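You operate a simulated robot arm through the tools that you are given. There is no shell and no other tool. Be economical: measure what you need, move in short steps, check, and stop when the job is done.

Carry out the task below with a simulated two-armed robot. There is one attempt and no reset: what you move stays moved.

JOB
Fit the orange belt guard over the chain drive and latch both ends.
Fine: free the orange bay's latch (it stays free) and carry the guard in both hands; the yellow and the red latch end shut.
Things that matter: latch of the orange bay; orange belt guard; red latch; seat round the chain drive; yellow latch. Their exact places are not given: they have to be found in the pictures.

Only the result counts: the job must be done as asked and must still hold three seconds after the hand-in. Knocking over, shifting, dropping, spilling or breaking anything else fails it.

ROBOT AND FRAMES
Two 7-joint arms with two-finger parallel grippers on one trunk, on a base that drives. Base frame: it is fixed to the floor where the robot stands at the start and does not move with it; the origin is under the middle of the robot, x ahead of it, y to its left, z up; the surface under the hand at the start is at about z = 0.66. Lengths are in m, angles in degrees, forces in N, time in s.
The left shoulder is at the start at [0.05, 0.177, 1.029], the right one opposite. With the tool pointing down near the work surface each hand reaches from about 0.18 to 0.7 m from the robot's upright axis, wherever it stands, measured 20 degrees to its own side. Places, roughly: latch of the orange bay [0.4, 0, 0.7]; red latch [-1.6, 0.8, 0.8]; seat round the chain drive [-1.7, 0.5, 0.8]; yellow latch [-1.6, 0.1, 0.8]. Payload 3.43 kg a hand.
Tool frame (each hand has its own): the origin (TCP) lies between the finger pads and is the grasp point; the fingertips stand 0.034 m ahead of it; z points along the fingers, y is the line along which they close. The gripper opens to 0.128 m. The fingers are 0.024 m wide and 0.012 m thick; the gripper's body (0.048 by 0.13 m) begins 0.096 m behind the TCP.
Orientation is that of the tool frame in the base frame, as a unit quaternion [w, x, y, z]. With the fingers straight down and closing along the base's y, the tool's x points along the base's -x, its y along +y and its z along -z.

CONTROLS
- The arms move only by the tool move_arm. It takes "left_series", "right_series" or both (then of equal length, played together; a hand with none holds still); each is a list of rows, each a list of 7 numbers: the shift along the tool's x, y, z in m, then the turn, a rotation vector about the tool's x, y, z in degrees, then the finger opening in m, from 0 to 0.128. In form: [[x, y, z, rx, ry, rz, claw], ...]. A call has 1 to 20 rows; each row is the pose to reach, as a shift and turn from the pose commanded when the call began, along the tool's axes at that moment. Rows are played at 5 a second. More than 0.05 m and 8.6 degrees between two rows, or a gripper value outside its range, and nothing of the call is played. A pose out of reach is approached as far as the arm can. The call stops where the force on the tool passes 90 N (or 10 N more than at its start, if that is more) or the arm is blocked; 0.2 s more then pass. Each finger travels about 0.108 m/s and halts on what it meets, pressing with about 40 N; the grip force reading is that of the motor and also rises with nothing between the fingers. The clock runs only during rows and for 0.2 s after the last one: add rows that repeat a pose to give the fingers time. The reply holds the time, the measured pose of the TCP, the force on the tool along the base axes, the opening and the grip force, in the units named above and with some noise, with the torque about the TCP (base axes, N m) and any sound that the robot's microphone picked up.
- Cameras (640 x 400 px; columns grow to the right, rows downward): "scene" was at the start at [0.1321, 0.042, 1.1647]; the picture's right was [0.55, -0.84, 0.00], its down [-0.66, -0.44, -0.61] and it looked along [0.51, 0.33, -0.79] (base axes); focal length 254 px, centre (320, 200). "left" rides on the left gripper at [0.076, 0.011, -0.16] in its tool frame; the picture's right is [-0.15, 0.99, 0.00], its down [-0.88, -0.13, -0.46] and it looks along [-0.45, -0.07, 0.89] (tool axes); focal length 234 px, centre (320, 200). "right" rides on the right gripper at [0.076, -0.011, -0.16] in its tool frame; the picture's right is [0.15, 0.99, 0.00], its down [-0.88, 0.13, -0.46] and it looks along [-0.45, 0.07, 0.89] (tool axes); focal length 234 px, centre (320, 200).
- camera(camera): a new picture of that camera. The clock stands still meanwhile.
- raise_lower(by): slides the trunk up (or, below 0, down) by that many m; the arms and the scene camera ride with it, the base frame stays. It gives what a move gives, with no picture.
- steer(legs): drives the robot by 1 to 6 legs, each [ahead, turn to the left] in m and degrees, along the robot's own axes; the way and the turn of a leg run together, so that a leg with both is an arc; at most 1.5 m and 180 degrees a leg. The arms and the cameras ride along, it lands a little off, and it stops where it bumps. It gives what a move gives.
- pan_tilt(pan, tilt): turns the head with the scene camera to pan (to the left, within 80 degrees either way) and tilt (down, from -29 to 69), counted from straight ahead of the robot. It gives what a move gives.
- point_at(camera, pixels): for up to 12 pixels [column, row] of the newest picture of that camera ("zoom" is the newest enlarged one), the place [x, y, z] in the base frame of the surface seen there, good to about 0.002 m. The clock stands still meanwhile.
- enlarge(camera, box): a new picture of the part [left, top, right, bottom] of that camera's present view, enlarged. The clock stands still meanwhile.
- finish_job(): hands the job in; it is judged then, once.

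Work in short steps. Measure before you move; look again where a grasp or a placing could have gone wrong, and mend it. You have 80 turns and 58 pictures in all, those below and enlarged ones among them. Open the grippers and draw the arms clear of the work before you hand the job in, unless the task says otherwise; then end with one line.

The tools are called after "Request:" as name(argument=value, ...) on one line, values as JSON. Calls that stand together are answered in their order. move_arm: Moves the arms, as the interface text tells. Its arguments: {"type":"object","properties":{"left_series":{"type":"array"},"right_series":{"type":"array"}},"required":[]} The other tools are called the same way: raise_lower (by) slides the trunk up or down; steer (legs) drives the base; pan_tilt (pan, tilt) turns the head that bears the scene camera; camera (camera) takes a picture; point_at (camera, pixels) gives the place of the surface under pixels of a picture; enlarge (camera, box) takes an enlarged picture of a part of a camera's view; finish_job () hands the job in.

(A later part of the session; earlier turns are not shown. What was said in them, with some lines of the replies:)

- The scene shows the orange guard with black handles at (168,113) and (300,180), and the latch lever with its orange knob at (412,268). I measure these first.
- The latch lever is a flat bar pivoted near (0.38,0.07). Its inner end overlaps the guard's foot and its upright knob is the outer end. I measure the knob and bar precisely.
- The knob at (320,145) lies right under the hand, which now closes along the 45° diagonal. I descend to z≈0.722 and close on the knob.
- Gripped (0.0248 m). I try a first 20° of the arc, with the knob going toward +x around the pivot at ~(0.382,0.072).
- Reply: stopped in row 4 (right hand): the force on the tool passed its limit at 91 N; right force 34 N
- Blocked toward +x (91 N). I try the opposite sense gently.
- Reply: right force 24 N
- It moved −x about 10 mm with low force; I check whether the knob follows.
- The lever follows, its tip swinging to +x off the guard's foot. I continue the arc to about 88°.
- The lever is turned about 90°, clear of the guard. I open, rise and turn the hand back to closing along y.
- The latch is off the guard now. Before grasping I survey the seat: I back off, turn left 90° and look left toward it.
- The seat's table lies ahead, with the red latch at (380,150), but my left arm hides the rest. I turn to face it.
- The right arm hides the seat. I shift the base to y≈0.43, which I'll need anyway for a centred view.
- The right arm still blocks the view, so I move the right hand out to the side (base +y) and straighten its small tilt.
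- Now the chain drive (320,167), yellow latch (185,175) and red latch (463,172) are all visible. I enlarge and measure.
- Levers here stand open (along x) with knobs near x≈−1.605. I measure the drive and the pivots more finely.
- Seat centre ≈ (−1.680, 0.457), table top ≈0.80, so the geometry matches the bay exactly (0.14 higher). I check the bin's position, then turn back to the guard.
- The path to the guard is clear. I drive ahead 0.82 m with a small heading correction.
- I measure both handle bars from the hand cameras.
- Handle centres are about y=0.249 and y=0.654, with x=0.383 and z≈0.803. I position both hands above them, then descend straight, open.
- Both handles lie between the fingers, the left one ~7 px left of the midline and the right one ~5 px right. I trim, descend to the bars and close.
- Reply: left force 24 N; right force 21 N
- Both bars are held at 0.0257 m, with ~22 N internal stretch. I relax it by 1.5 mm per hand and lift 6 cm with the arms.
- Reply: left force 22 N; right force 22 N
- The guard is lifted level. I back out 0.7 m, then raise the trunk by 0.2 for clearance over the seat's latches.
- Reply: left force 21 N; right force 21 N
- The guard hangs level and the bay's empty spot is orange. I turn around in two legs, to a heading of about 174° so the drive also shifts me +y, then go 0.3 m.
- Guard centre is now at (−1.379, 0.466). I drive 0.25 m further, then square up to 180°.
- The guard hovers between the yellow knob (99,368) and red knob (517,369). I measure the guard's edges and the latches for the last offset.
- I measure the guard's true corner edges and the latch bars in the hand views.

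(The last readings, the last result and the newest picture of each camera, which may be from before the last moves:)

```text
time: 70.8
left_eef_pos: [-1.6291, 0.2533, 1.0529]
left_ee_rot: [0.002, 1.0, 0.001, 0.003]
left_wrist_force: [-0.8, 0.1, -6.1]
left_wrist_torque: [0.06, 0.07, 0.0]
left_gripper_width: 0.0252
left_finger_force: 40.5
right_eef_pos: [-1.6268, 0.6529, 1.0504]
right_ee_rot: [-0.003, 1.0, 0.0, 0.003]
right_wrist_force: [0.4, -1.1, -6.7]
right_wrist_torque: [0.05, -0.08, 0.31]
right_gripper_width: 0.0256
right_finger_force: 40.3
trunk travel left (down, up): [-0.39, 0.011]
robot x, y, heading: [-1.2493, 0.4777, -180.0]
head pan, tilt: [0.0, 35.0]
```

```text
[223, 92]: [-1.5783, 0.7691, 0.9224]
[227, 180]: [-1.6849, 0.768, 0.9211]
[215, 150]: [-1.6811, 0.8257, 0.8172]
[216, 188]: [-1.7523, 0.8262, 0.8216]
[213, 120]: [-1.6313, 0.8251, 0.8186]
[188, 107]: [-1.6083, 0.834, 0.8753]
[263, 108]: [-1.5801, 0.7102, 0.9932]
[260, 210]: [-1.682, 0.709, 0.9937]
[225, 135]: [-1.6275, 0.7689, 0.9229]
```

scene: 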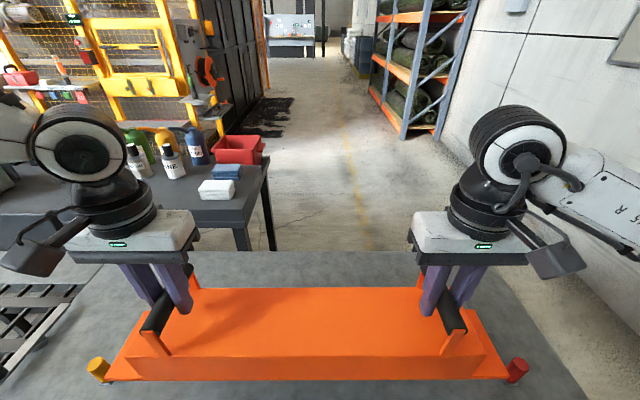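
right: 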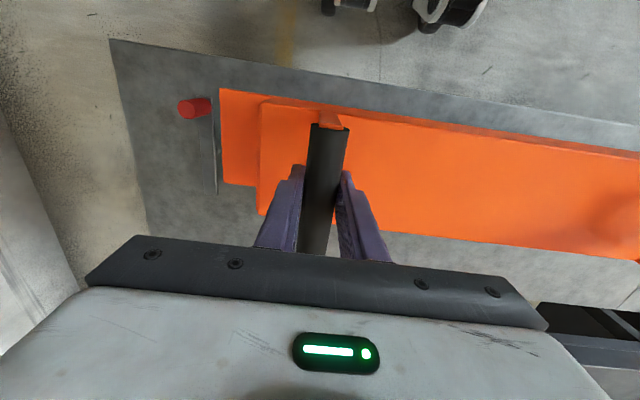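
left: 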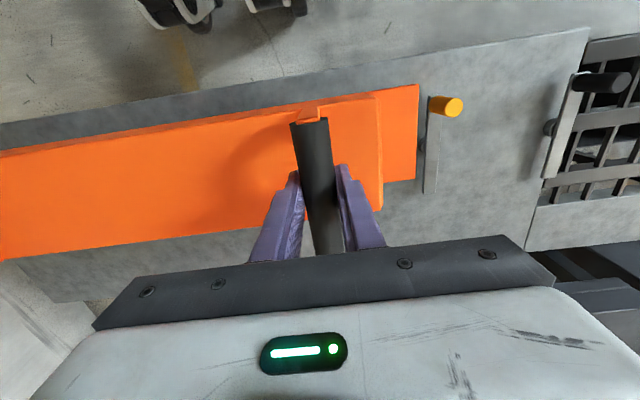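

The guard centre is at (−1.632, 0.4525) and the seat centre at (−1.680, 0.456). I shift 4.8 cm forward and 3.5 mm in +y, check, then lower.

Request:
move_arm(left_series=[[-0.016, -0.0015, 0, 0, 0, 0, 0.005], [-0.032, -0.0025, 0, 0, 0, 0, 0.005], [-0.048, -0.0035, 0, 0, 0, 0, 0.005], [-0.048, -0.0035, 0, 0, 0, 0, 0.005], [-0.048, -0.0035, 0.02, 0, 0, 0, 0.005], [-0.048, -0.0035, 0.03, 0, 0, 0, 0.005], [-0.048, -0.0035, 0.03, 0, 0, 0, 0.005]], right_series=[[-0.016, -0.0015, 0, 0, 0, 0, 0.005], [-0.032, -0.0025, 0, 0, 0, 0, 0.005], [-0.048, -0.0035, 0, 0, 0, 0, 0.005], [-0.048, -0.0035, 0, 0, 0, 0, 0.005], [-0.048, -0.0035, 0.022, 0, 0, 0, 0.005], [-0.048, -0.0035, 0.033, 0, 0, 0, 0.005], [-0.048, -0.0035, 0.033, 0, 0, 0, 0.005]])

Request:
camera(camera="left")

Request:
camera(camera="right")

```text
time: 72.4
left_eef_pos: [-1.6772, 0.2574, 1.0235]
left_ee_rot: [0.002, 1.0, 0.003, 0.002]
left_wrist_force: [0.3, 0.4, -7.8]
left_wrist_torque: [-0.34, -0.38, -0.16]
left_gripper_width: 0.0255
left_finger_force: 40.0
right_eef_pos: [-1.6753, 0.6582, 1.0165]
right_ee_rot: [-0.002, 1.0, -0.001, 0.003]
right_wrist_force: [0.0, -0.7, -4.8]
right_wrist_torque: [-0.36, 0.33, 0.4]
right_gripper_width: 0.0256
right_finger_force: 40.2
trunk travel left (down, up): [-0.39, 0.011]
robot x, y, heading: [-1.2468, 0.477, -179.9]
head pan, tilt: [0.0, 35.0]
```

```text
29 pictures are left
```

left: 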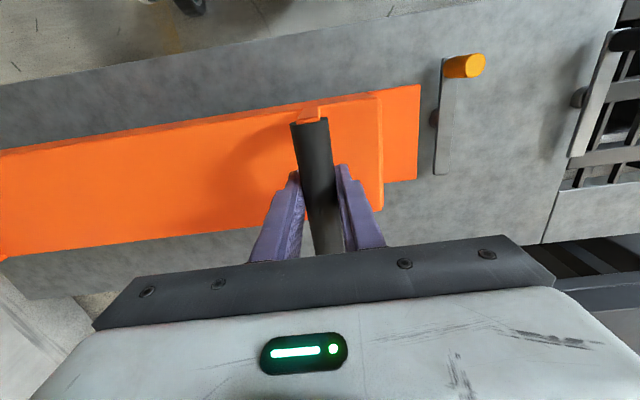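

```text
28 pictures are left
```

right: 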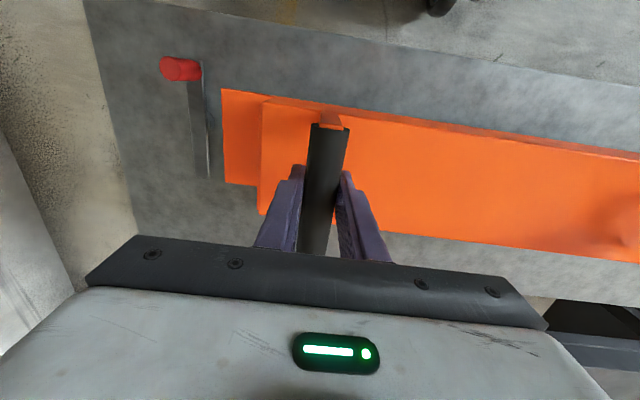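

Request:
point_at(camera="left", pixels=[[416, 88], [414, 176], [417, 130], [447, 64], [437, 172], [447, 172], [435, 118], [475, 60]])

Request:
point_at(camera="right", pixels=[[224, 93], [227, 180], [225, 135], [192, 90], [208, 174], [198, 174], [212, 118], [175, 70]])

```text
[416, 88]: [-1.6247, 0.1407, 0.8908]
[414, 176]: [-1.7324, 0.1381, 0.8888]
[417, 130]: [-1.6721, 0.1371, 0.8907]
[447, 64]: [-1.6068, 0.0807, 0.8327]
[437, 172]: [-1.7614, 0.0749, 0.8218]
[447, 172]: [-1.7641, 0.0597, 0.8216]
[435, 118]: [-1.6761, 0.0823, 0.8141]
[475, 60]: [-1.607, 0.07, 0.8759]
```

```text
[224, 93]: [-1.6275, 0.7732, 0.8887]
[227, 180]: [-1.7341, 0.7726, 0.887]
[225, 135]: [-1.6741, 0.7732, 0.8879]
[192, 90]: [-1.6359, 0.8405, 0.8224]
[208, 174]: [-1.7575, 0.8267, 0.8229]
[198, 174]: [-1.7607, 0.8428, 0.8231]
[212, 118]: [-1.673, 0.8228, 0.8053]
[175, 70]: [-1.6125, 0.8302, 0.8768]
```

The guard is centred at (−1.679, 0.4555) and level. I lower ~7.9 cm onto the table.

Request:
move_arm(left_series=[[0, 0, 0.02, 0, 0, 0, 0.005], [0, 0, 0.04, 0, 0, 0, 0.005], [0, 0, 0.055, 0, 0, 0, 0.005], [0, 0, 0.065, 0, 0, 0, 0.005], [0, 0, 0.072, 0, 0, 0, 0.005], [0, 0, 0.079, 0, 0, 0, 0.005], [0, 0, 0.079, 0, 0, 0, 0.005]], right_series=[[0, 0, 0.02, 0, 0, 0, 0.005], [0, 0, 0.04, 0, 0, 0, 0.005], [0, 0, 0.055, 0, 0, 0, 0.005], [0, 0, 0.065, 0, 0, 0, 0.005], [0, 0, 0.072, 0, 0, 0, 0.005], [0, 0, 0.078, 0, 0, 0, 0.005], [0, 0, 0.078, 0, 0, 0, 0.005]])

Request:
camera(camera="left")

Request:
camera(camera="right")

```text
time: 74.0
left_eef_pos: [-1.6759, 0.2565, 0.9441]
left_ee_rot: [0.002, 1.0, 0.002, 0.0]
left_wrist_force: [-0.5, 7.3, -3.3]
left_wrist_torque: [-0.01, 0.29, -0.35]
left_gripper_width: 0.0257
left_finger_force: 40.2
right_eef_pos: [-1.6741, 0.6566, 0.9405]
right_ee_rot: [-0.001, 1.0, 0.0, 0.0]
right_wrist_force: [1.3, -7.8, 5.7]
right_wrist_torque: [0.03, -0.18, -0.05]
right_gripper_width: 0.0256
right_finger_force: 40.1
trunk travel left (down, up): [-0.39, 0.011]
robot x, y, heading: [-1.2474, 0.4744, 180.1]
head pan, tilt: [0.0, 35.0]
```

```text
27 pictures are left
```

left: 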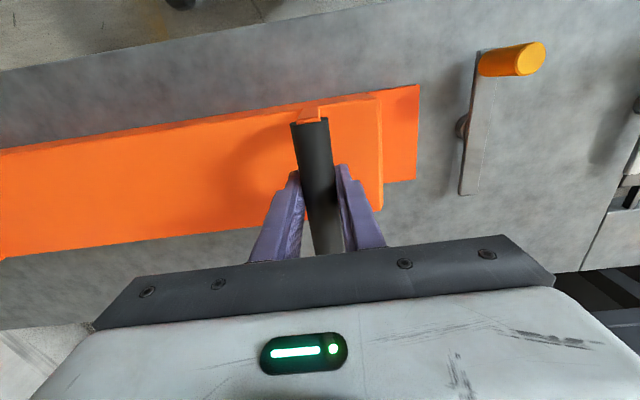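

```text
26 pictures are left
```

right: 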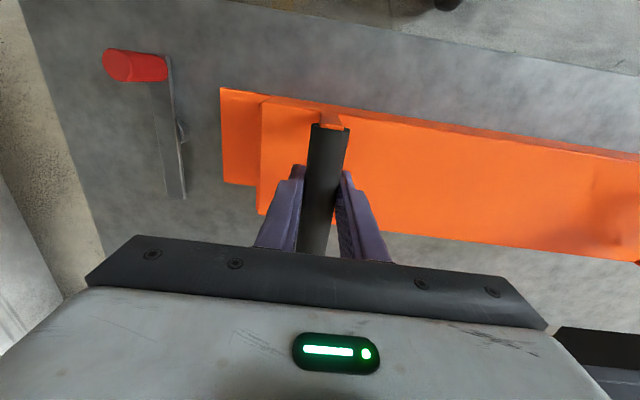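

Request:
point_at(camera="left", pixels=[[416, 88], [414, 176], [440, 80], [478, 80], [490, 85], [463, 190], [476, 190], [460, 125], [535, 55], [440, 180]])

Request:
point_at(camera="right", pixels=[[224, 93], [227, 180], [205, 100], [170, 95], [158, 95], [182, 194], [169, 194], [183, 130], [115, 65], [205, 185]])

```text
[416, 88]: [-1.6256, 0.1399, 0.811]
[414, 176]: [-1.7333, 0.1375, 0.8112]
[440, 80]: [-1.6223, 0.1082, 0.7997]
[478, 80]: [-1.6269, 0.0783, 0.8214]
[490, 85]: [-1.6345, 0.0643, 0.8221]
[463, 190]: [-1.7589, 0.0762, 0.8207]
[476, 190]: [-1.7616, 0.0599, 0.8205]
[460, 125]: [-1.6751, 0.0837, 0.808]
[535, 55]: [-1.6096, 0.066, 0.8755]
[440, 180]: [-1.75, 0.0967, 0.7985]
```

```text
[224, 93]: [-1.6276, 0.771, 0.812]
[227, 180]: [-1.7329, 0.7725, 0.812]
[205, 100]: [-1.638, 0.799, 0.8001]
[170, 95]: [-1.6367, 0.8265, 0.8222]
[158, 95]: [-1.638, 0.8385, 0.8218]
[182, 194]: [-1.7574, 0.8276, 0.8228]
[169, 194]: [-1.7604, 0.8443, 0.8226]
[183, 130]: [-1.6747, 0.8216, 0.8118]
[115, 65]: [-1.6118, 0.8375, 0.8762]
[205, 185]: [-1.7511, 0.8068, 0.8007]
```

It's seated: flange top is 0.811 on a table at 0.799, centred within ~3 mm. I release and raise both hands.

Request:
move_arm(left_series=[[0, 0, 0, 0, 0, 0, 0.03], [0, 0, 0, 0, 0, 0, 0.06], [0, 0, 0, 0, 0, 0, 0.07], [0, 0, -0.04, 0, 0, 0, 0.07], [0, 0, -0.08, 0, 0, 0, 0.07], [0, 0, -0.11, 0, 0, 0, 0.07], [0, 0, -0.11, 0, 0, 0, 0.07]], right_series=[[0, 0, 0, 0, 0, 0, 0.03], [0, 0, 0, 0, 0, 0, 0.06], [0, 0, 0, 0, 0, 0, 0.07], [0, 0, -0.04, 0, 0, 0, 0.07], [0, 0, -0.08, 0, 0, 0, 0.07], [0, 0, -0.11, 0, 0, 0, 0.07], [0, 0, -0.11, 0, 0, 0, 0.07]])

Request:
pan_tilt(pan=0, tilt=50)

Request:
camera(camera="scene")

```text
time: 75.6
left_eef_pos: [-1.6793, 0.2551, 1.0543]
left_ee_rot: [0.002, 1.0, 0.002, 0.001]
left_wrist_force: [-0.5, 0.0, 0.0]
left_wrist_torque: [-0.01, -0.03, 0.02]
left_gripper_width: 0.0698
left_finger_force: 0.0
right_eef_pos: [-1.6746, 0.6564, 1.0511]
right_ee_rot: [-0.002, 1.0, -0.001, 0.002]
right_wrist_force: [0.5, -0.6, -1.4]
right_wrist_torque: [-0.03, 0.0, -0.03]
right_gripper_width: 0.0702
right_finger_force: 0.0
trunk travel left (down, up): [-0.39, 0.011]
robot x, y, heading: [-1.2438, 0.4761, -179.9]
head pan, tilt: [0.0, 35.0]
```

```text
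time: 76.4
left_eef_pos: [-1.6796, 0.2567, 1.0538]
left_ee_rot: [0.002, 1.0, 0.003, 0.001]
left_wrist_force: [0.4, -0.1, 0.3]
left_wrist_torque: [0.01, 0.01, -0.02]
left_gripper_width: 0.0697
left_finger_force: 0.1
right_eef_pos: [-1.6754, 0.6563, 1.0509]
right_ee_rot: [-0.001, 1.0, -0.001, 0.002]
right_wrist_force: [-0.7, -0.4, -0.9]
right_wrist_torque: [0.0, -0.01, 0.0]
right_gripper_width: 0.0702
right_finger_force: 0.0
trunk travel left (down, up): [-0.39, 0.011]
robot x, y, heading: [-1.2453, 0.4759, -180.0]
head pan, tilt: [0.0, 50.0]
```

```text
25 pictures are left
```

scene: 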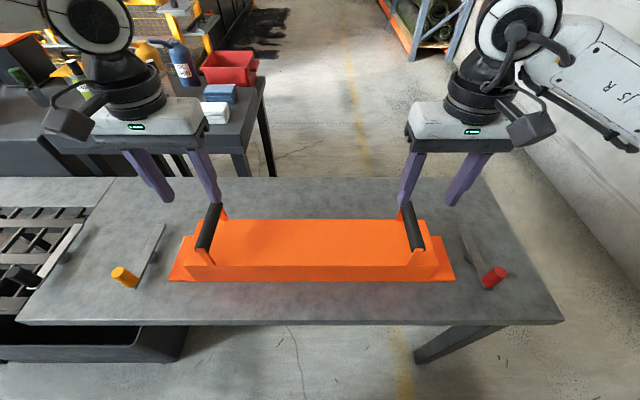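

The guard sits well and the latches remain. I bring each hand above its knob, yellow ≈(−1.608,0.072) and red ≈(−1.610,0.834), turned 45° to close along the mid-arc tangent.

Request:
move_arm(left_series=[[0.012, 0.03, 0, 0, 0, 8, 0.07], [0.024, 0.06, 0, 0, 0, 16, 0.07], [0.036, 0.09, 0, 0, 0, 24, 0.07], [0.048, 0.12, 0, 0, 0, 32, 0.07], [0.06, 0.15, 0, 0, 0, 40, 0.07], [0.0715, 0.184, 0, 0, 0, 45, 0.07], [0.0715, 0.184, 0.06, 0, 0, 45, 0.07], [0.0715, 0.184, 0.06, 0, 0, 45, 0.07]], right_series=[[0.012, -0.03, 0, 0, 0, -8, 0.07], [0.024, -0.06, 0, 0, 0, -16, 0.07], [0.036, -0.09, 0, 0, 0, -24, 0.07], [0.048, -0.12, 0, 0, 0, -32, 0.07], [0.058, -0.15, 0, 0, 0, -40, 0.07], [0.065, -0.178, 0, 0, 0, -45, 0.07], [0.065, -0.178, 0.05, 0, 0, -45, 0.07], [0.065, -0.178, 0.05, 0, 0, -45, 0.07]])

Request:
camera(camera="left")

Request:
camera(camera="right")

```text
refused: row 7 steps farther than a row can; nothing moved
```

```text
24 pictures are left
```

left: 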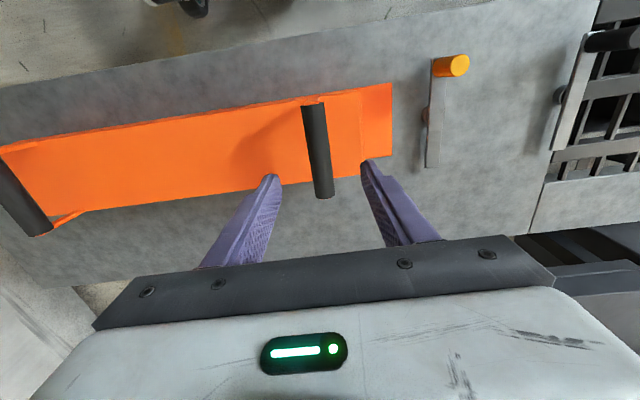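

```text
23 pictures are left
```

right: 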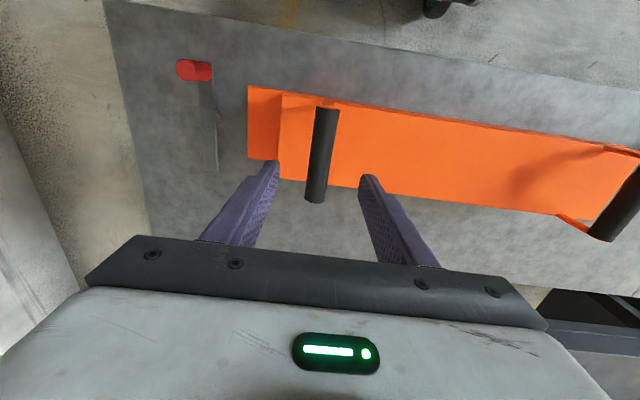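

The 6 cm step in row 7 was too long, so I split it.

Request:
move_arm(left_series=[[0.012, 0.03, 0, 0, 0, 8, 0.07], [0.024, 0.06, 0, 0, 0, 16, 0.07], [0.036, 0.09, 0, 0, 0, 24, 0.07], [0.048, 0.12, 0, 0, 0, 32, 0.07], [0.06, 0.15, 0, 0, 0, 40, 0.07], [0.0715, 0.184, 0, 0, 0, 45, 0.07], [0.0715, 0.184, 0.03, 0, 0, 45, 0.07], [0.0715, 0.184, 0.06, 0, 0, 45, 0.07], [0.0715, 0.184, 0.06, 0, 0, 45, 0.07]], right_series=[[0.012, -0.03, 0, 0, 0, -8, 0.07], [0.024, -0.06, 0, 0, 0, -16, 0.07], [0.036, -0.09, 0, 0, 0, -24, 0.07], [0.048, -0.12, 0, 0, 0, -32, 0.07], [0.058, -0.15, 0, 0, 0, -40, 0.07], [0.065, -0.178, 0, 0, 0, -45, 0.07], [0.065, -0.178, 0.03, 0, 0, -45, 0.07], [0.065, -0.178, 0.06, 0, 0, -45, 0.07], [0.065, -0.178, 0.06, 0, 0, -45, 0.07]])

Request:
camera(camera="left")

Request:
camera(camera="right")

```text
time: 78.4
left_eef_pos: [-1.6045, 0.0729, 0.9939]
left_ee_rot: [0.0, 0.924, -0.381, 0.002]
left_wrist_force: [-0.7, 0.5, 0.1]
left_wrist_torque: [-0.01, -0.03, -0.04]
left_gripper_width: 0.0701
left_finger_force: 0.1
right_eef_pos: [-1.5896, 0.7891, 0.9922]
right_ee_rot: [-0.002, 0.925, 0.38, 0.002]
right_wrist_force: [-0.5, -0.2, 0.2]
right_wrist_torque: [-0.01, -0.01, -0.03]
right_gripper_width: 0.0699
right_finger_force: 0.1
right hand out of reach, approached as far as the arm can: row 6, 7, 8, 9
trunk travel left (down, up): [-0.39, 0.011]
robot x, y, heading: [-1.2444, 0.4802, -179.8]
head pan, tilt: [0.0, 50.0]
```

```text
22 pictures are left
```

left: 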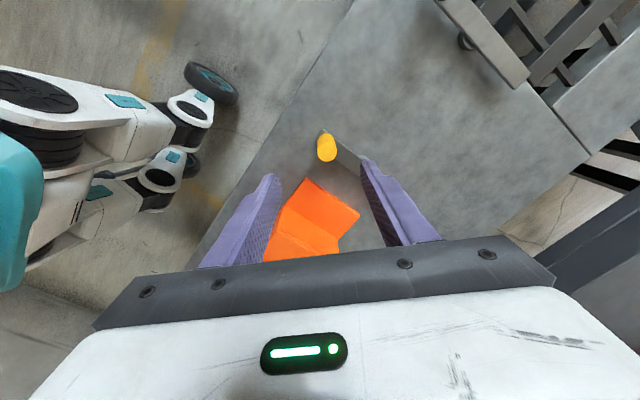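

```text
21 pictures are left
```

right: 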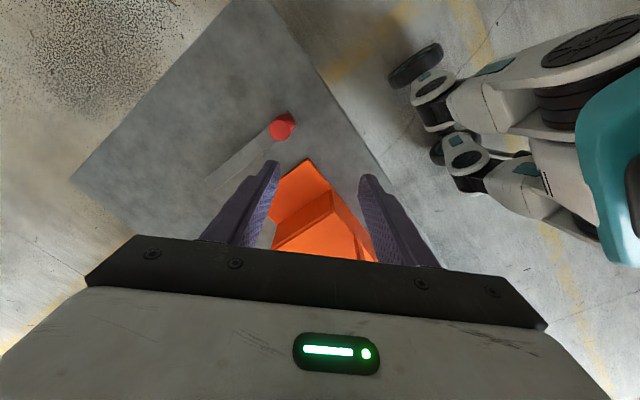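

The left hand is above the yellow knob (326,147). The right ran out of reach, so I do yellow first: descend and close.

Request:
move_arm(left_series=[[0, 0.005, 0.04, 0, 0, 0, 0.07], [0, 0.005, 0.08, 0, 0, 0, 0.07], [0, 0.005, 0.11, 0, 0, 0, 0.07], [0, 0.005, 0.131, 0, 0, 0, 0.07], [0, 0.005, 0.131, 0, 0, 0, 0.04], [0, 0.005, 0.131, 0, 0, 0, 0.01], [0, 0.005, 0.131, 0, 0, 0, 0.01]])

Request:
camera(camera="left")

```text
time: 80.0
left_eef_pos: [-1.6099, 0.0669, 0.8634]
left_ee_rot: [0.002, 0.924, -0.382, 0.0]
left_wrist_force: [-9.6, -12.1, 2.1]
left_wrist_torque: [0.77, -0.84, 0.24]
left_gripper_width: 0.0246
left_finger_force: 45.4
right_eef_pos: [-1.591, 0.7889, 0.9914]
right_ee_rot: [-0.003, 0.925, 0.38, 0.003]
right_wrist_force: [0.0, -0.1, -0.2]
right_wrist_torque: [-0.02, -0.04, -0.01]
right_gripper_width: 0.0701
right_finger_force: 0.1
trunk travel left (down, up): [-0.39, 0.011]
robot x, y, heading: [-1.2451, 0.4735, -180.1]
head pan, tilt: [0.0, 50.0]
```

```text
20 pictures are left
```

left: 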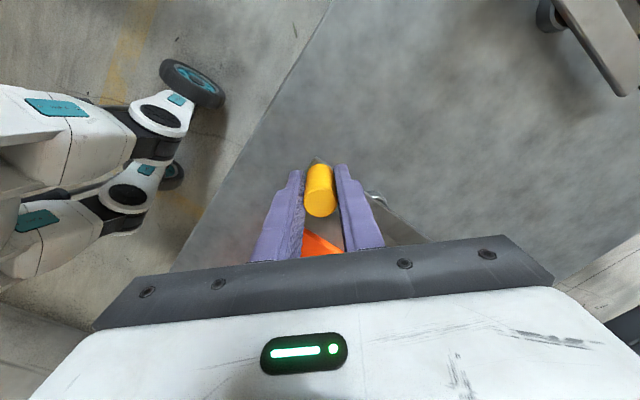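

The yellow knob is held (0.0246 m). I sweep it on its arc toward −y around the pivot (−1.680,0.069), so the tip swings over the guard's foot.

Request:
move_arm(left_series=[[0.0064, 0.0074, 0, 0, 0, 0, 0.01], [0.0117, 0.0156, 0, 0, 0, 0, 0.01], [0.0158, 0.0245, 0, 0, 0, 0, 0.01], [0.0187, 0.0337, 0, 0, 0, 0, 0.01], [0.0202, 0.0434, 0, 0, 0, 0, 0.01], [0.0204, 0.0532, 0, 0, 0, 0, 0.01], [0.0192, 0.0629, 0, 0, 0, 0, 0.01], [0.0167, 0.0723, 0, 0, 0, 0, 0.01], [0.0129, 0.0813, 0, 0, 0, 0, 0.01], [0.0078, 0.0896, 0, 0, 0, 0, 0.01], [0.0017, 0.0973, 0, 0, 0, 0, 0.01], [0.0017, 0.0973, 0, 0, 0, 0, 0.01]])

Request:
camera(camera="left")

```text
time: 82.6
left_eef_pos: [-1.675, -0.001, 0.864]
left_ee_rot: [0.002, 0.925, -0.38, 0.0]
left_wrist_force: [0.2, -1.0, 1.6]
left_wrist_torque: [0.6, -1.23, -0.15]
left_gripper_width: 0.0249
left_finger_force: 45.0
right_eef_pos: [-1.5889, 0.7895, 0.9924]
right_ee_rot: [-0.004, 0.925, 0.38, 0.003]
right_wrist_force: [0.4, 0.2, -0.3]
right_wrist_torque: [-0.04, -0.04, 0.0]
right_gripper_width: 0.07
right_finger_force: 0.1
trunk travel left (down, up): [-0.39, 0.011]
robot x, y, heading: [-1.2486, 0.4744, 179.9]
head pan, tilt: [0.0, 50.0]
```

```text
19 pictures are left
```

left: 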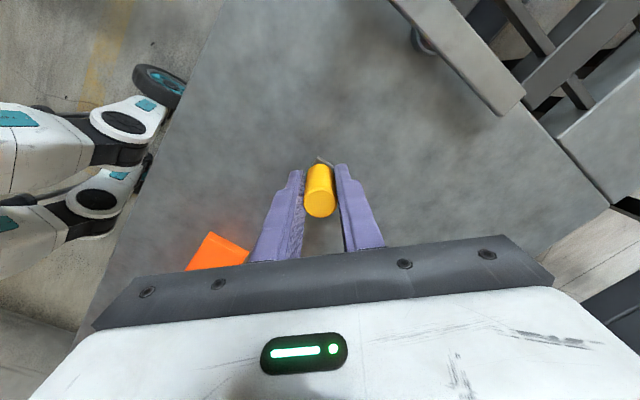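

The lever is near 88°. I nudge it gently 1 cm further (−x) to make sure it reaches its closed stop.

Request:
move_arm(left_series=[[-0.0021, 0.0021, 0, 0, 0, 0, 0.01], [-0.0042, 0.0042, 0, 0, 0, 0, 0.01], [-0.006, 0.006, 0, 0, 0, 0, 0.01], [-0.006, 0.006, 0, 0, 0, 0, 0.01]])

```text
time: 83.6
left_eef_pos: [-1.6791, -0.0016, 0.8637]
left_ee_rot: [0.0, 0.925, -0.381, 0.003]
left_wrist_force: [25.7, 4.4, 4.5]
left_wrist_torque: [-0.03, 1.66, -0.66]
left_gripper_width: 0.0247
left_finger_force: 44.7
right_eef_pos: [-1.5875, 0.7899, 0.9919]
right_ee_rot: [-0.003, 0.925, 0.38, 0.003]
right_wrist_force: [0.1, -0.5, 0.3]
right_wrist_torque: [0.0, -0.01, 0.02]
right_gripper_width: 0.07
right_finger_force: 0.2
trunk travel left (down, up): [-0.39, 0.011]
robot x, y, heading: [-1.2481, 0.4751, -179.8]
head pan, tilt: [0.0, 50.0]
```

It hit the closed stop (26 N at x=−1.679). I release, rise and bring the left hand back in.

Request:
move_arm(left_series=[[0, 0, 0, 0, 0, 0, 0.04], [0, 0, 0, 0, 0, 0, 0.06], [0, 0, -0.04, 0, 0, 0, 0.06], [0, 0, -0.08, 0, 0, 0, 0.06], [0, 0, -0.12, 0, 0, 0, 0.06], [0, 0, -0.16, 0, 0, 0, 0.06], [-0.007, -0.035, -0.18, 0, 0, -8, 0.06], [-0.014, -0.07, -0.2, 0, 0, -16, 0.06], [-0.021, -0.105, -0.2, 0, 0, -24, 0.06], [-0.028, -0.14, -0.2, 0, 0, -32, 0.06], [-0.035, -0.177, -0.2, 0, 0, -40, 0.06], [-0.035, -0.177, -0.2, 0, 0, -45, 0.06]])

Request:
camera(camera="scene")

```text
time: 86.2
left_eef_pos: [-1.5821, 0.1501, 1.0634]
left_ee_rot: [0.001, 1.0, 0.003, 0.001]
left_wrist_force: [-0.1, 0.5, -0.5]
left_wrist_torque: [-0.01, -0.01, 0.02]
left_gripper_width: 0.0599
left_finger_force: 0.1
right_eef_pos: [-1.589, 0.7895, 0.9914]
right_ee_rot: [-0.003, 0.925, 0.38, 0.003]
right_wrist_force: [0.6, 0.2, 0.5]
right_wrist_torque: [-0.04, -0.02, -0.02]
right_gripper_width: 0.0698
right_finger_force: 0.1
trunk travel left (down, up): [-0.39, 0.011]
robot x, y, heading: [-1.2469, 0.4745, -179.8]
head pan, tilt: [0.0, 50.0]
```

```text
18 pictures are left
```

scene: 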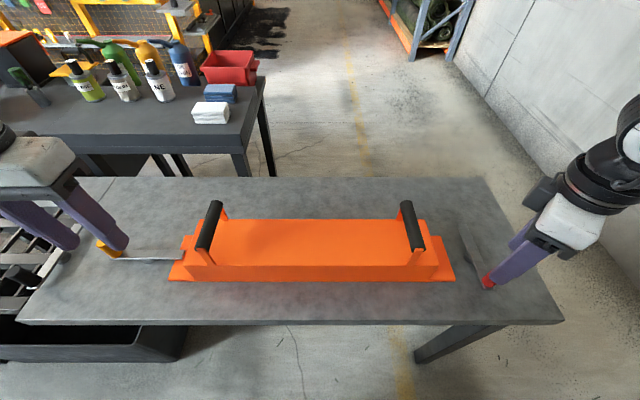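

Yellow is closed over the guard's foot. For red I first try reaching with the right hand turned back to yaw 0, which may be easier for that arm.

Request:
move_arm(right_series=[[0, 0, -0.02, 0, 0, 8, 0.07], [0, 0, -0.02, 0, 0, 16, 0.07], [0, 0, -0.02, 0, 0, 24, 0.07], [0, 0, -0.02, 0, 0, 32, 0.07], [0, 0, -0.02, 0, 0, 40, 0.07], [0, 0, -0.02, 0, 0, 45, 0.07], [0.006, -0.015, -0.02, 0, 0, 45, 0.07], [0.012, -0.03, -0.02, 0, 0, 45, 0.07], [0.0177, -0.046, -0.02, 0, 0, 45, 0.07], [0.0177, -0.046, -0.02, 0, 0, 45, 0.07]])

Request:
camera(camera="right")

```text
time: 88.4
left_eef_pos: [-1.5831, 0.1516, 1.0642]
left_ee_rot: [0.001, 1.0, 0.001, 0.001]
left_wrist_force: [0.3, 0.3, -0.2]
left_wrist_torque: [0.0, 0.0, 0.04]
left_gripper_width: 0.0599
left_finger_force: 0.1
right_eef_pos: [-1.6085, 0.8346, 1.0113]
right_ee_rot: [-0.002, 1.0, -0.001, 0.003]
right_wrist_force: [0.8, 0.4, -1.3]
right_wrist_torque: [0.03, -0.01, 0.01]
right_gripper_width: 0.0698
right_finger_force: 0.0
trunk travel left (down, up): [-0.39, 0.011]
robot x, y, heading: [-1.2483, 0.4726, -180.2]
head pan, tilt: [0.0, 50.0]
```

```text
17 pictures are left
```

right: 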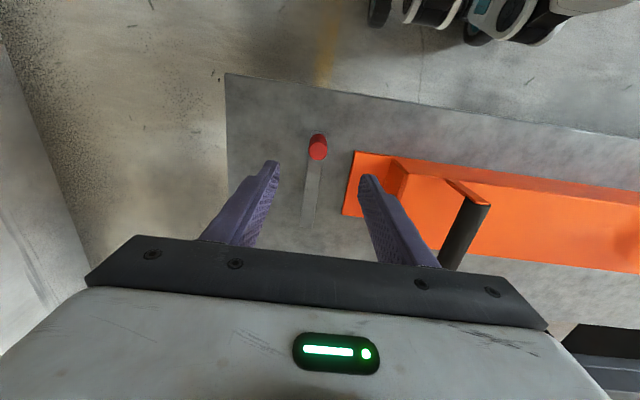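

Yaw 0 reaches and the red knob (317,147) is right beneath. I descend and close.

Request:
move_arm(right_series=[[0, -0.002, 0.04, 0, 0, 0, 0.07], [0, -0.002, 0.08, 0, 0, 0, 0.07], [0, -0.002, 0.12, 0, 0, 0, 0.07], [0, -0.002, 0.148, 0, 0, 0, 0.07], [0, -0.002, 0.148, 0, 0, 0, 0.04], [0, -0.002, 0.148, 0, 0, 0, 0.01], [0, -0.002, 0.148, 0, 0, 0, 0.01]])

Request:
camera(camera="right")

```text
time: 90.0
left_eef_pos: [-1.5826, 0.1508, 1.0639]
left_ee_rot: [0.002, 1.0, 0.001, 0.001]
left_wrist_force: [-0.5, 0.4, -0.1]
left_wrist_torque: [-0.01, 0.01, 0.01]
left_gripper_width: 0.0601
left_finger_force: 0.1
right_eef_pos: [-1.6051, 0.8379, 0.8654]
right_ee_rot: [-0.001, 1.0, -0.001, 0.003]
right_wrist_force: [1.0, 1.0, -1.4]
right_wrist_torque: [-1.17, 0.34, -0.14]
right_gripper_width: 0.0247
right_finger_force: 44.8
trunk travel left (down, up): [-0.39, 0.011]
robot x, y, heading: [-1.2489, 0.4742, 180.0]
head pan, tilt: [0.0, 50.0]
```

```text
16 pictures are left
```

right: 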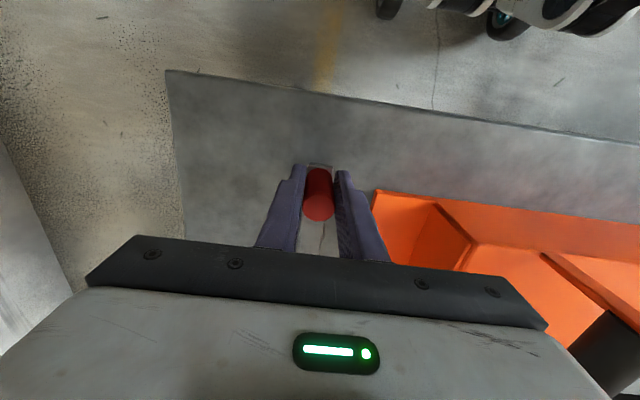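

The red knob is held. I sweep it toward +y around the pivot (−1.680,0.836).

Request:
move_arm(right_series=[[-0.0007, -0.0097, 0, 0, 0, 0, 0.01], [-0.0027, -0.0193, 0, 0, 0, 0, 0.01], [-0.0061, -0.0285, 0, 0, 0, 0, 0.01], [-0.0106, -0.0371, 0, 0, 0, 0, 0.01], [-0.0164, -0.045, 0, 0, 0, 0, 0.01], [-0.0232, -0.052, 0, 0, 0, 0, 0.01], [-0.0309, -0.058, 0, 0, 0, 0, 0.01], [-0.0393, -0.0629, 0, 0, 0, 0, 0.01], [-0.0484, -0.0666, 0, 0, 0, 0, 0.01], [-0.0578, -0.0689, 0, 0, 0, 0, 0.01], [-0.0676, -0.07, 0, 0, 0, 0, 0.01], [-0.073, -0.07, 0, 0, 0, 0, 0.01], [-0.073, -0.07, 0, 0, 0, 0, 0.01]])

Request:
camera(camera="right")

```text
time: 92.8
left_eef_pos: [-1.5823, 0.1493, 1.0648]
left_ee_rot: [0.001, 1.0, 0.002, 0.001]
left_wrist_force: [0.4, 0.1, -0.3]
left_wrist_torque: [0.02, 0.0, 0.01]
left_gripper_width: 0.06
left_finger_force: 0.0
right_eef_pos: [-1.6757, 0.9064, 0.864]
right_ee_rot: [-0.001, 1.0, -0.001, 0.004]
right_wrist_force: [16.2, -15.5, 0.1]
right_wrist_torque: [-0.61, 0.33, 0.27]
right_gripper_width: 0.0249
right_finger_force: 45.5
trunk travel left (down, up): [-0.39, 0.011]
robot x, y, heading: [-1.2479, 0.4721, 179.9]
head pan, tilt: [0.0, 50.0]
```

```text
15 pictures are left
```

right: 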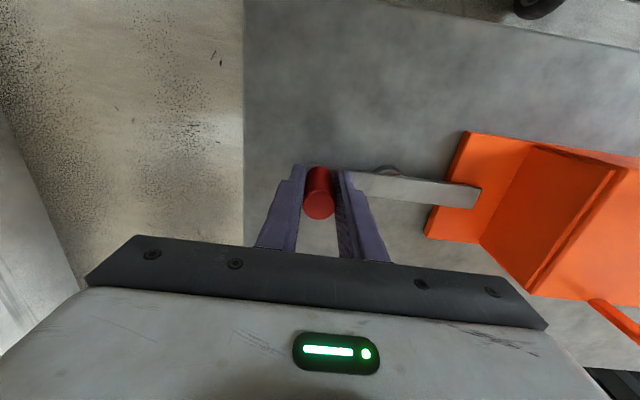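

The red lever's tip is over the guard's foot (480,197). I give one small extra nudge to its stop, then measure the lever's angle.

Request:
move_arm(right_series=[[-0.002, 0, 0, 0, 0, 0, 0.01], [-0.005, 0, 0, 0, 0, 0, 0.01], [-0.005, 0, 0, 0, 0, 0, 0.01]])

Request:
point_at(camera="right", pixels=[[360, 183], [475, 197], [420, 190]])

```text
time: 93.6
left_eef_pos: [-1.5805, 0.1498, 1.0655]
left_ee_rot: [0.001, 1.0, 0.002, -0.001]
left_wrist_force: [0.5, -0.2, 0.1]
left_wrist_torque: [0.02, -0.01, 0.04]
left_gripper_width: 0.06
left_finger_force: 0.0
right_eef_pos: [-1.6769, 0.9055, 0.8633]
right_ee_rot: [0.0, 1.0, 0.0, 0.009]
right_wrist_force: [37.5, -12.7, -0.4]
right_wrist_torque: [-0.92, 0.85, -0.01]
right_gripper_width: 0.0247
right_finger_force: 45.0
trunk travel left (down, up): [-0.39, 0.011]
robot x, y, heading: [-1.2468, 0.4742, 179.7]
head pan, tilt: [0.0, 50.0]
```

```text
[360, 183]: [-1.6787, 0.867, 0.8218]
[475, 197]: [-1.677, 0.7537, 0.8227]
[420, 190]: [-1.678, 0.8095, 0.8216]
```

It's at its stop (37 N) and the lever lies straight along y. I release, lift, and pull both hands clear.

Request:
move_arm(right_series=[[0.004, 0, 0, 0, 0, 0, 0.01], [0.004, 0, 0, 0, 0, 0, 0.04], [0.004, 0, 0, 0, 0, 0, 0.06], [0.004, 0, -0.04, 0, 0, 0, 0.06], [0.004, 0, -0.08, 0, 0, 0, 0.06], [0.004, 0, -0.12, 0, 0, 0, 0.06], [0.004, 0, -0.16, 0, 0, 0, 0.06], [0.04, 0.02, -0.18, 0, 0, 0, 0.06], [0.08, 0.04, -0.19, 0, 0, 0, 0.06], [0.12, 0.06, -0.19, 0, 0, 0, 0.06]])

Request:
steer(legs=[[-0.3, 0]])

Request:
pan_tilt(pan=0, tilt=38)

Request:
enlarge(camera="scene", box=[80, 120, 560, 380])

```text
time: 95.8
left_eef_pos: [-1.5817, 0.1511, 1.0635]
left_ee_rot: [0.001, 1.0, 0.002, 0.001]
left_wrist_force: [-0.1, -0.5, -0.2]
left_wrist_torque: [-0.01, 0.02, 0.01]
left_gripper_width: 0.06
left_finger_force: 0.1
right_eef_pos: [-1.5648, 0.8476, 1.0553]
right_ee_rot: [-0.002, 1.0, -0.002, 0.002]
right_wrist_force: [0.6, -0.3, -1.0]
right_wrist_torque: [-0.01, -0.01, 0.0]
right_gripper_width: 0.0601
right_finger_force: 0.1
trunk travel left (down, up): [-0.39, 0.011]
robot x, y, heading: [-1.2454, 0.4743, -179.9]
head pan, tilt: [0.0, 50.0]
```

```text
time: 97.8
left_eef_pos: [-1.2829, 0.1508, 1.0646]
left_ee_rot: [0.002, 1.0, 0.002, 0.001]
left_wrist_force: [0.7, -0.2, 0.2]
left_wrist_torque: [0.02, 0.05, 0.0]
left_gripper_width: 0.0599
left_finger_force: 0.0
right_eef_pos: [-1.2665, 0.8483, 1.0537]
right_ee_rot: [-0.002, 1.0, -0.001, 0.001]
right_wrist_force: [-0.5, 0.7, 0.0]
right_wrist_torque: [-0.01, 0.03, -0.01]
right_gripper_width: 0.0603
right_finger_force: 0.0
trunk travel left (down, up): [-0.39, 0.011]
robot x, y, heading: [-0.9456, 0.4771, 180.0]
head pan, tilt: [0.0, 50.0]
```

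```text
time: 98.6
left_eef_pos: [-1.2833, 0.151, 1.0639]
left_ee_rot: [0.002, 1.0, 0.002, 0.0]
left_wrist_force: [0.4, 0.3, 0.0]
left_wrist_torque: [-0.02, 0.04, 0.0]
left_gripper_width: 0.0599
left_finger_force: 0.1
right_eef_pos: [-1.2648, 0.8481, 1.0539]
right_ee_rot: [-0.002, 1.0, -0.001, 0.002]
right_wrist_force: [0.5, 0.4, -0.5]
right_wrist_torque: [0.01, 0.01, -0.01]
right_gripper_width: 0.0598
right_finger_force: 0.0
trunk travel left (down, up): [-0.39, 0.011]
robot x, y, heading: [-0.9482, 0.4738, 180.1]
head pan, tilt: [0.0, 38.0]
```

```text
1.33 times, centred on (320, 250) of scene
```

zoom: 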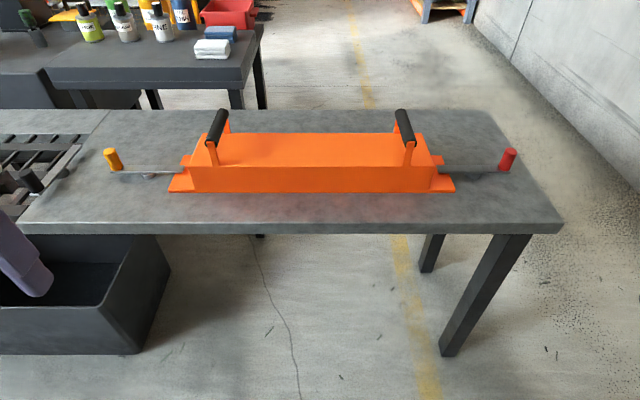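

The guard sits over the drive with both levers lying over its feet (yellow knob (113,158), red knob (508,158)). The hands are open and clear, so I hand in.

Request:
finish_job()

```text
The job is handed in.
```

The orange belt guard is fitted over the chain drive, within about 3 mm of the seat's centre. The yellow and red latches are both shut against their stops. When I last looked, after lifting the guard out, the orange bay's latch was still free. The job is handed in, with both grippers open and clear of the work.
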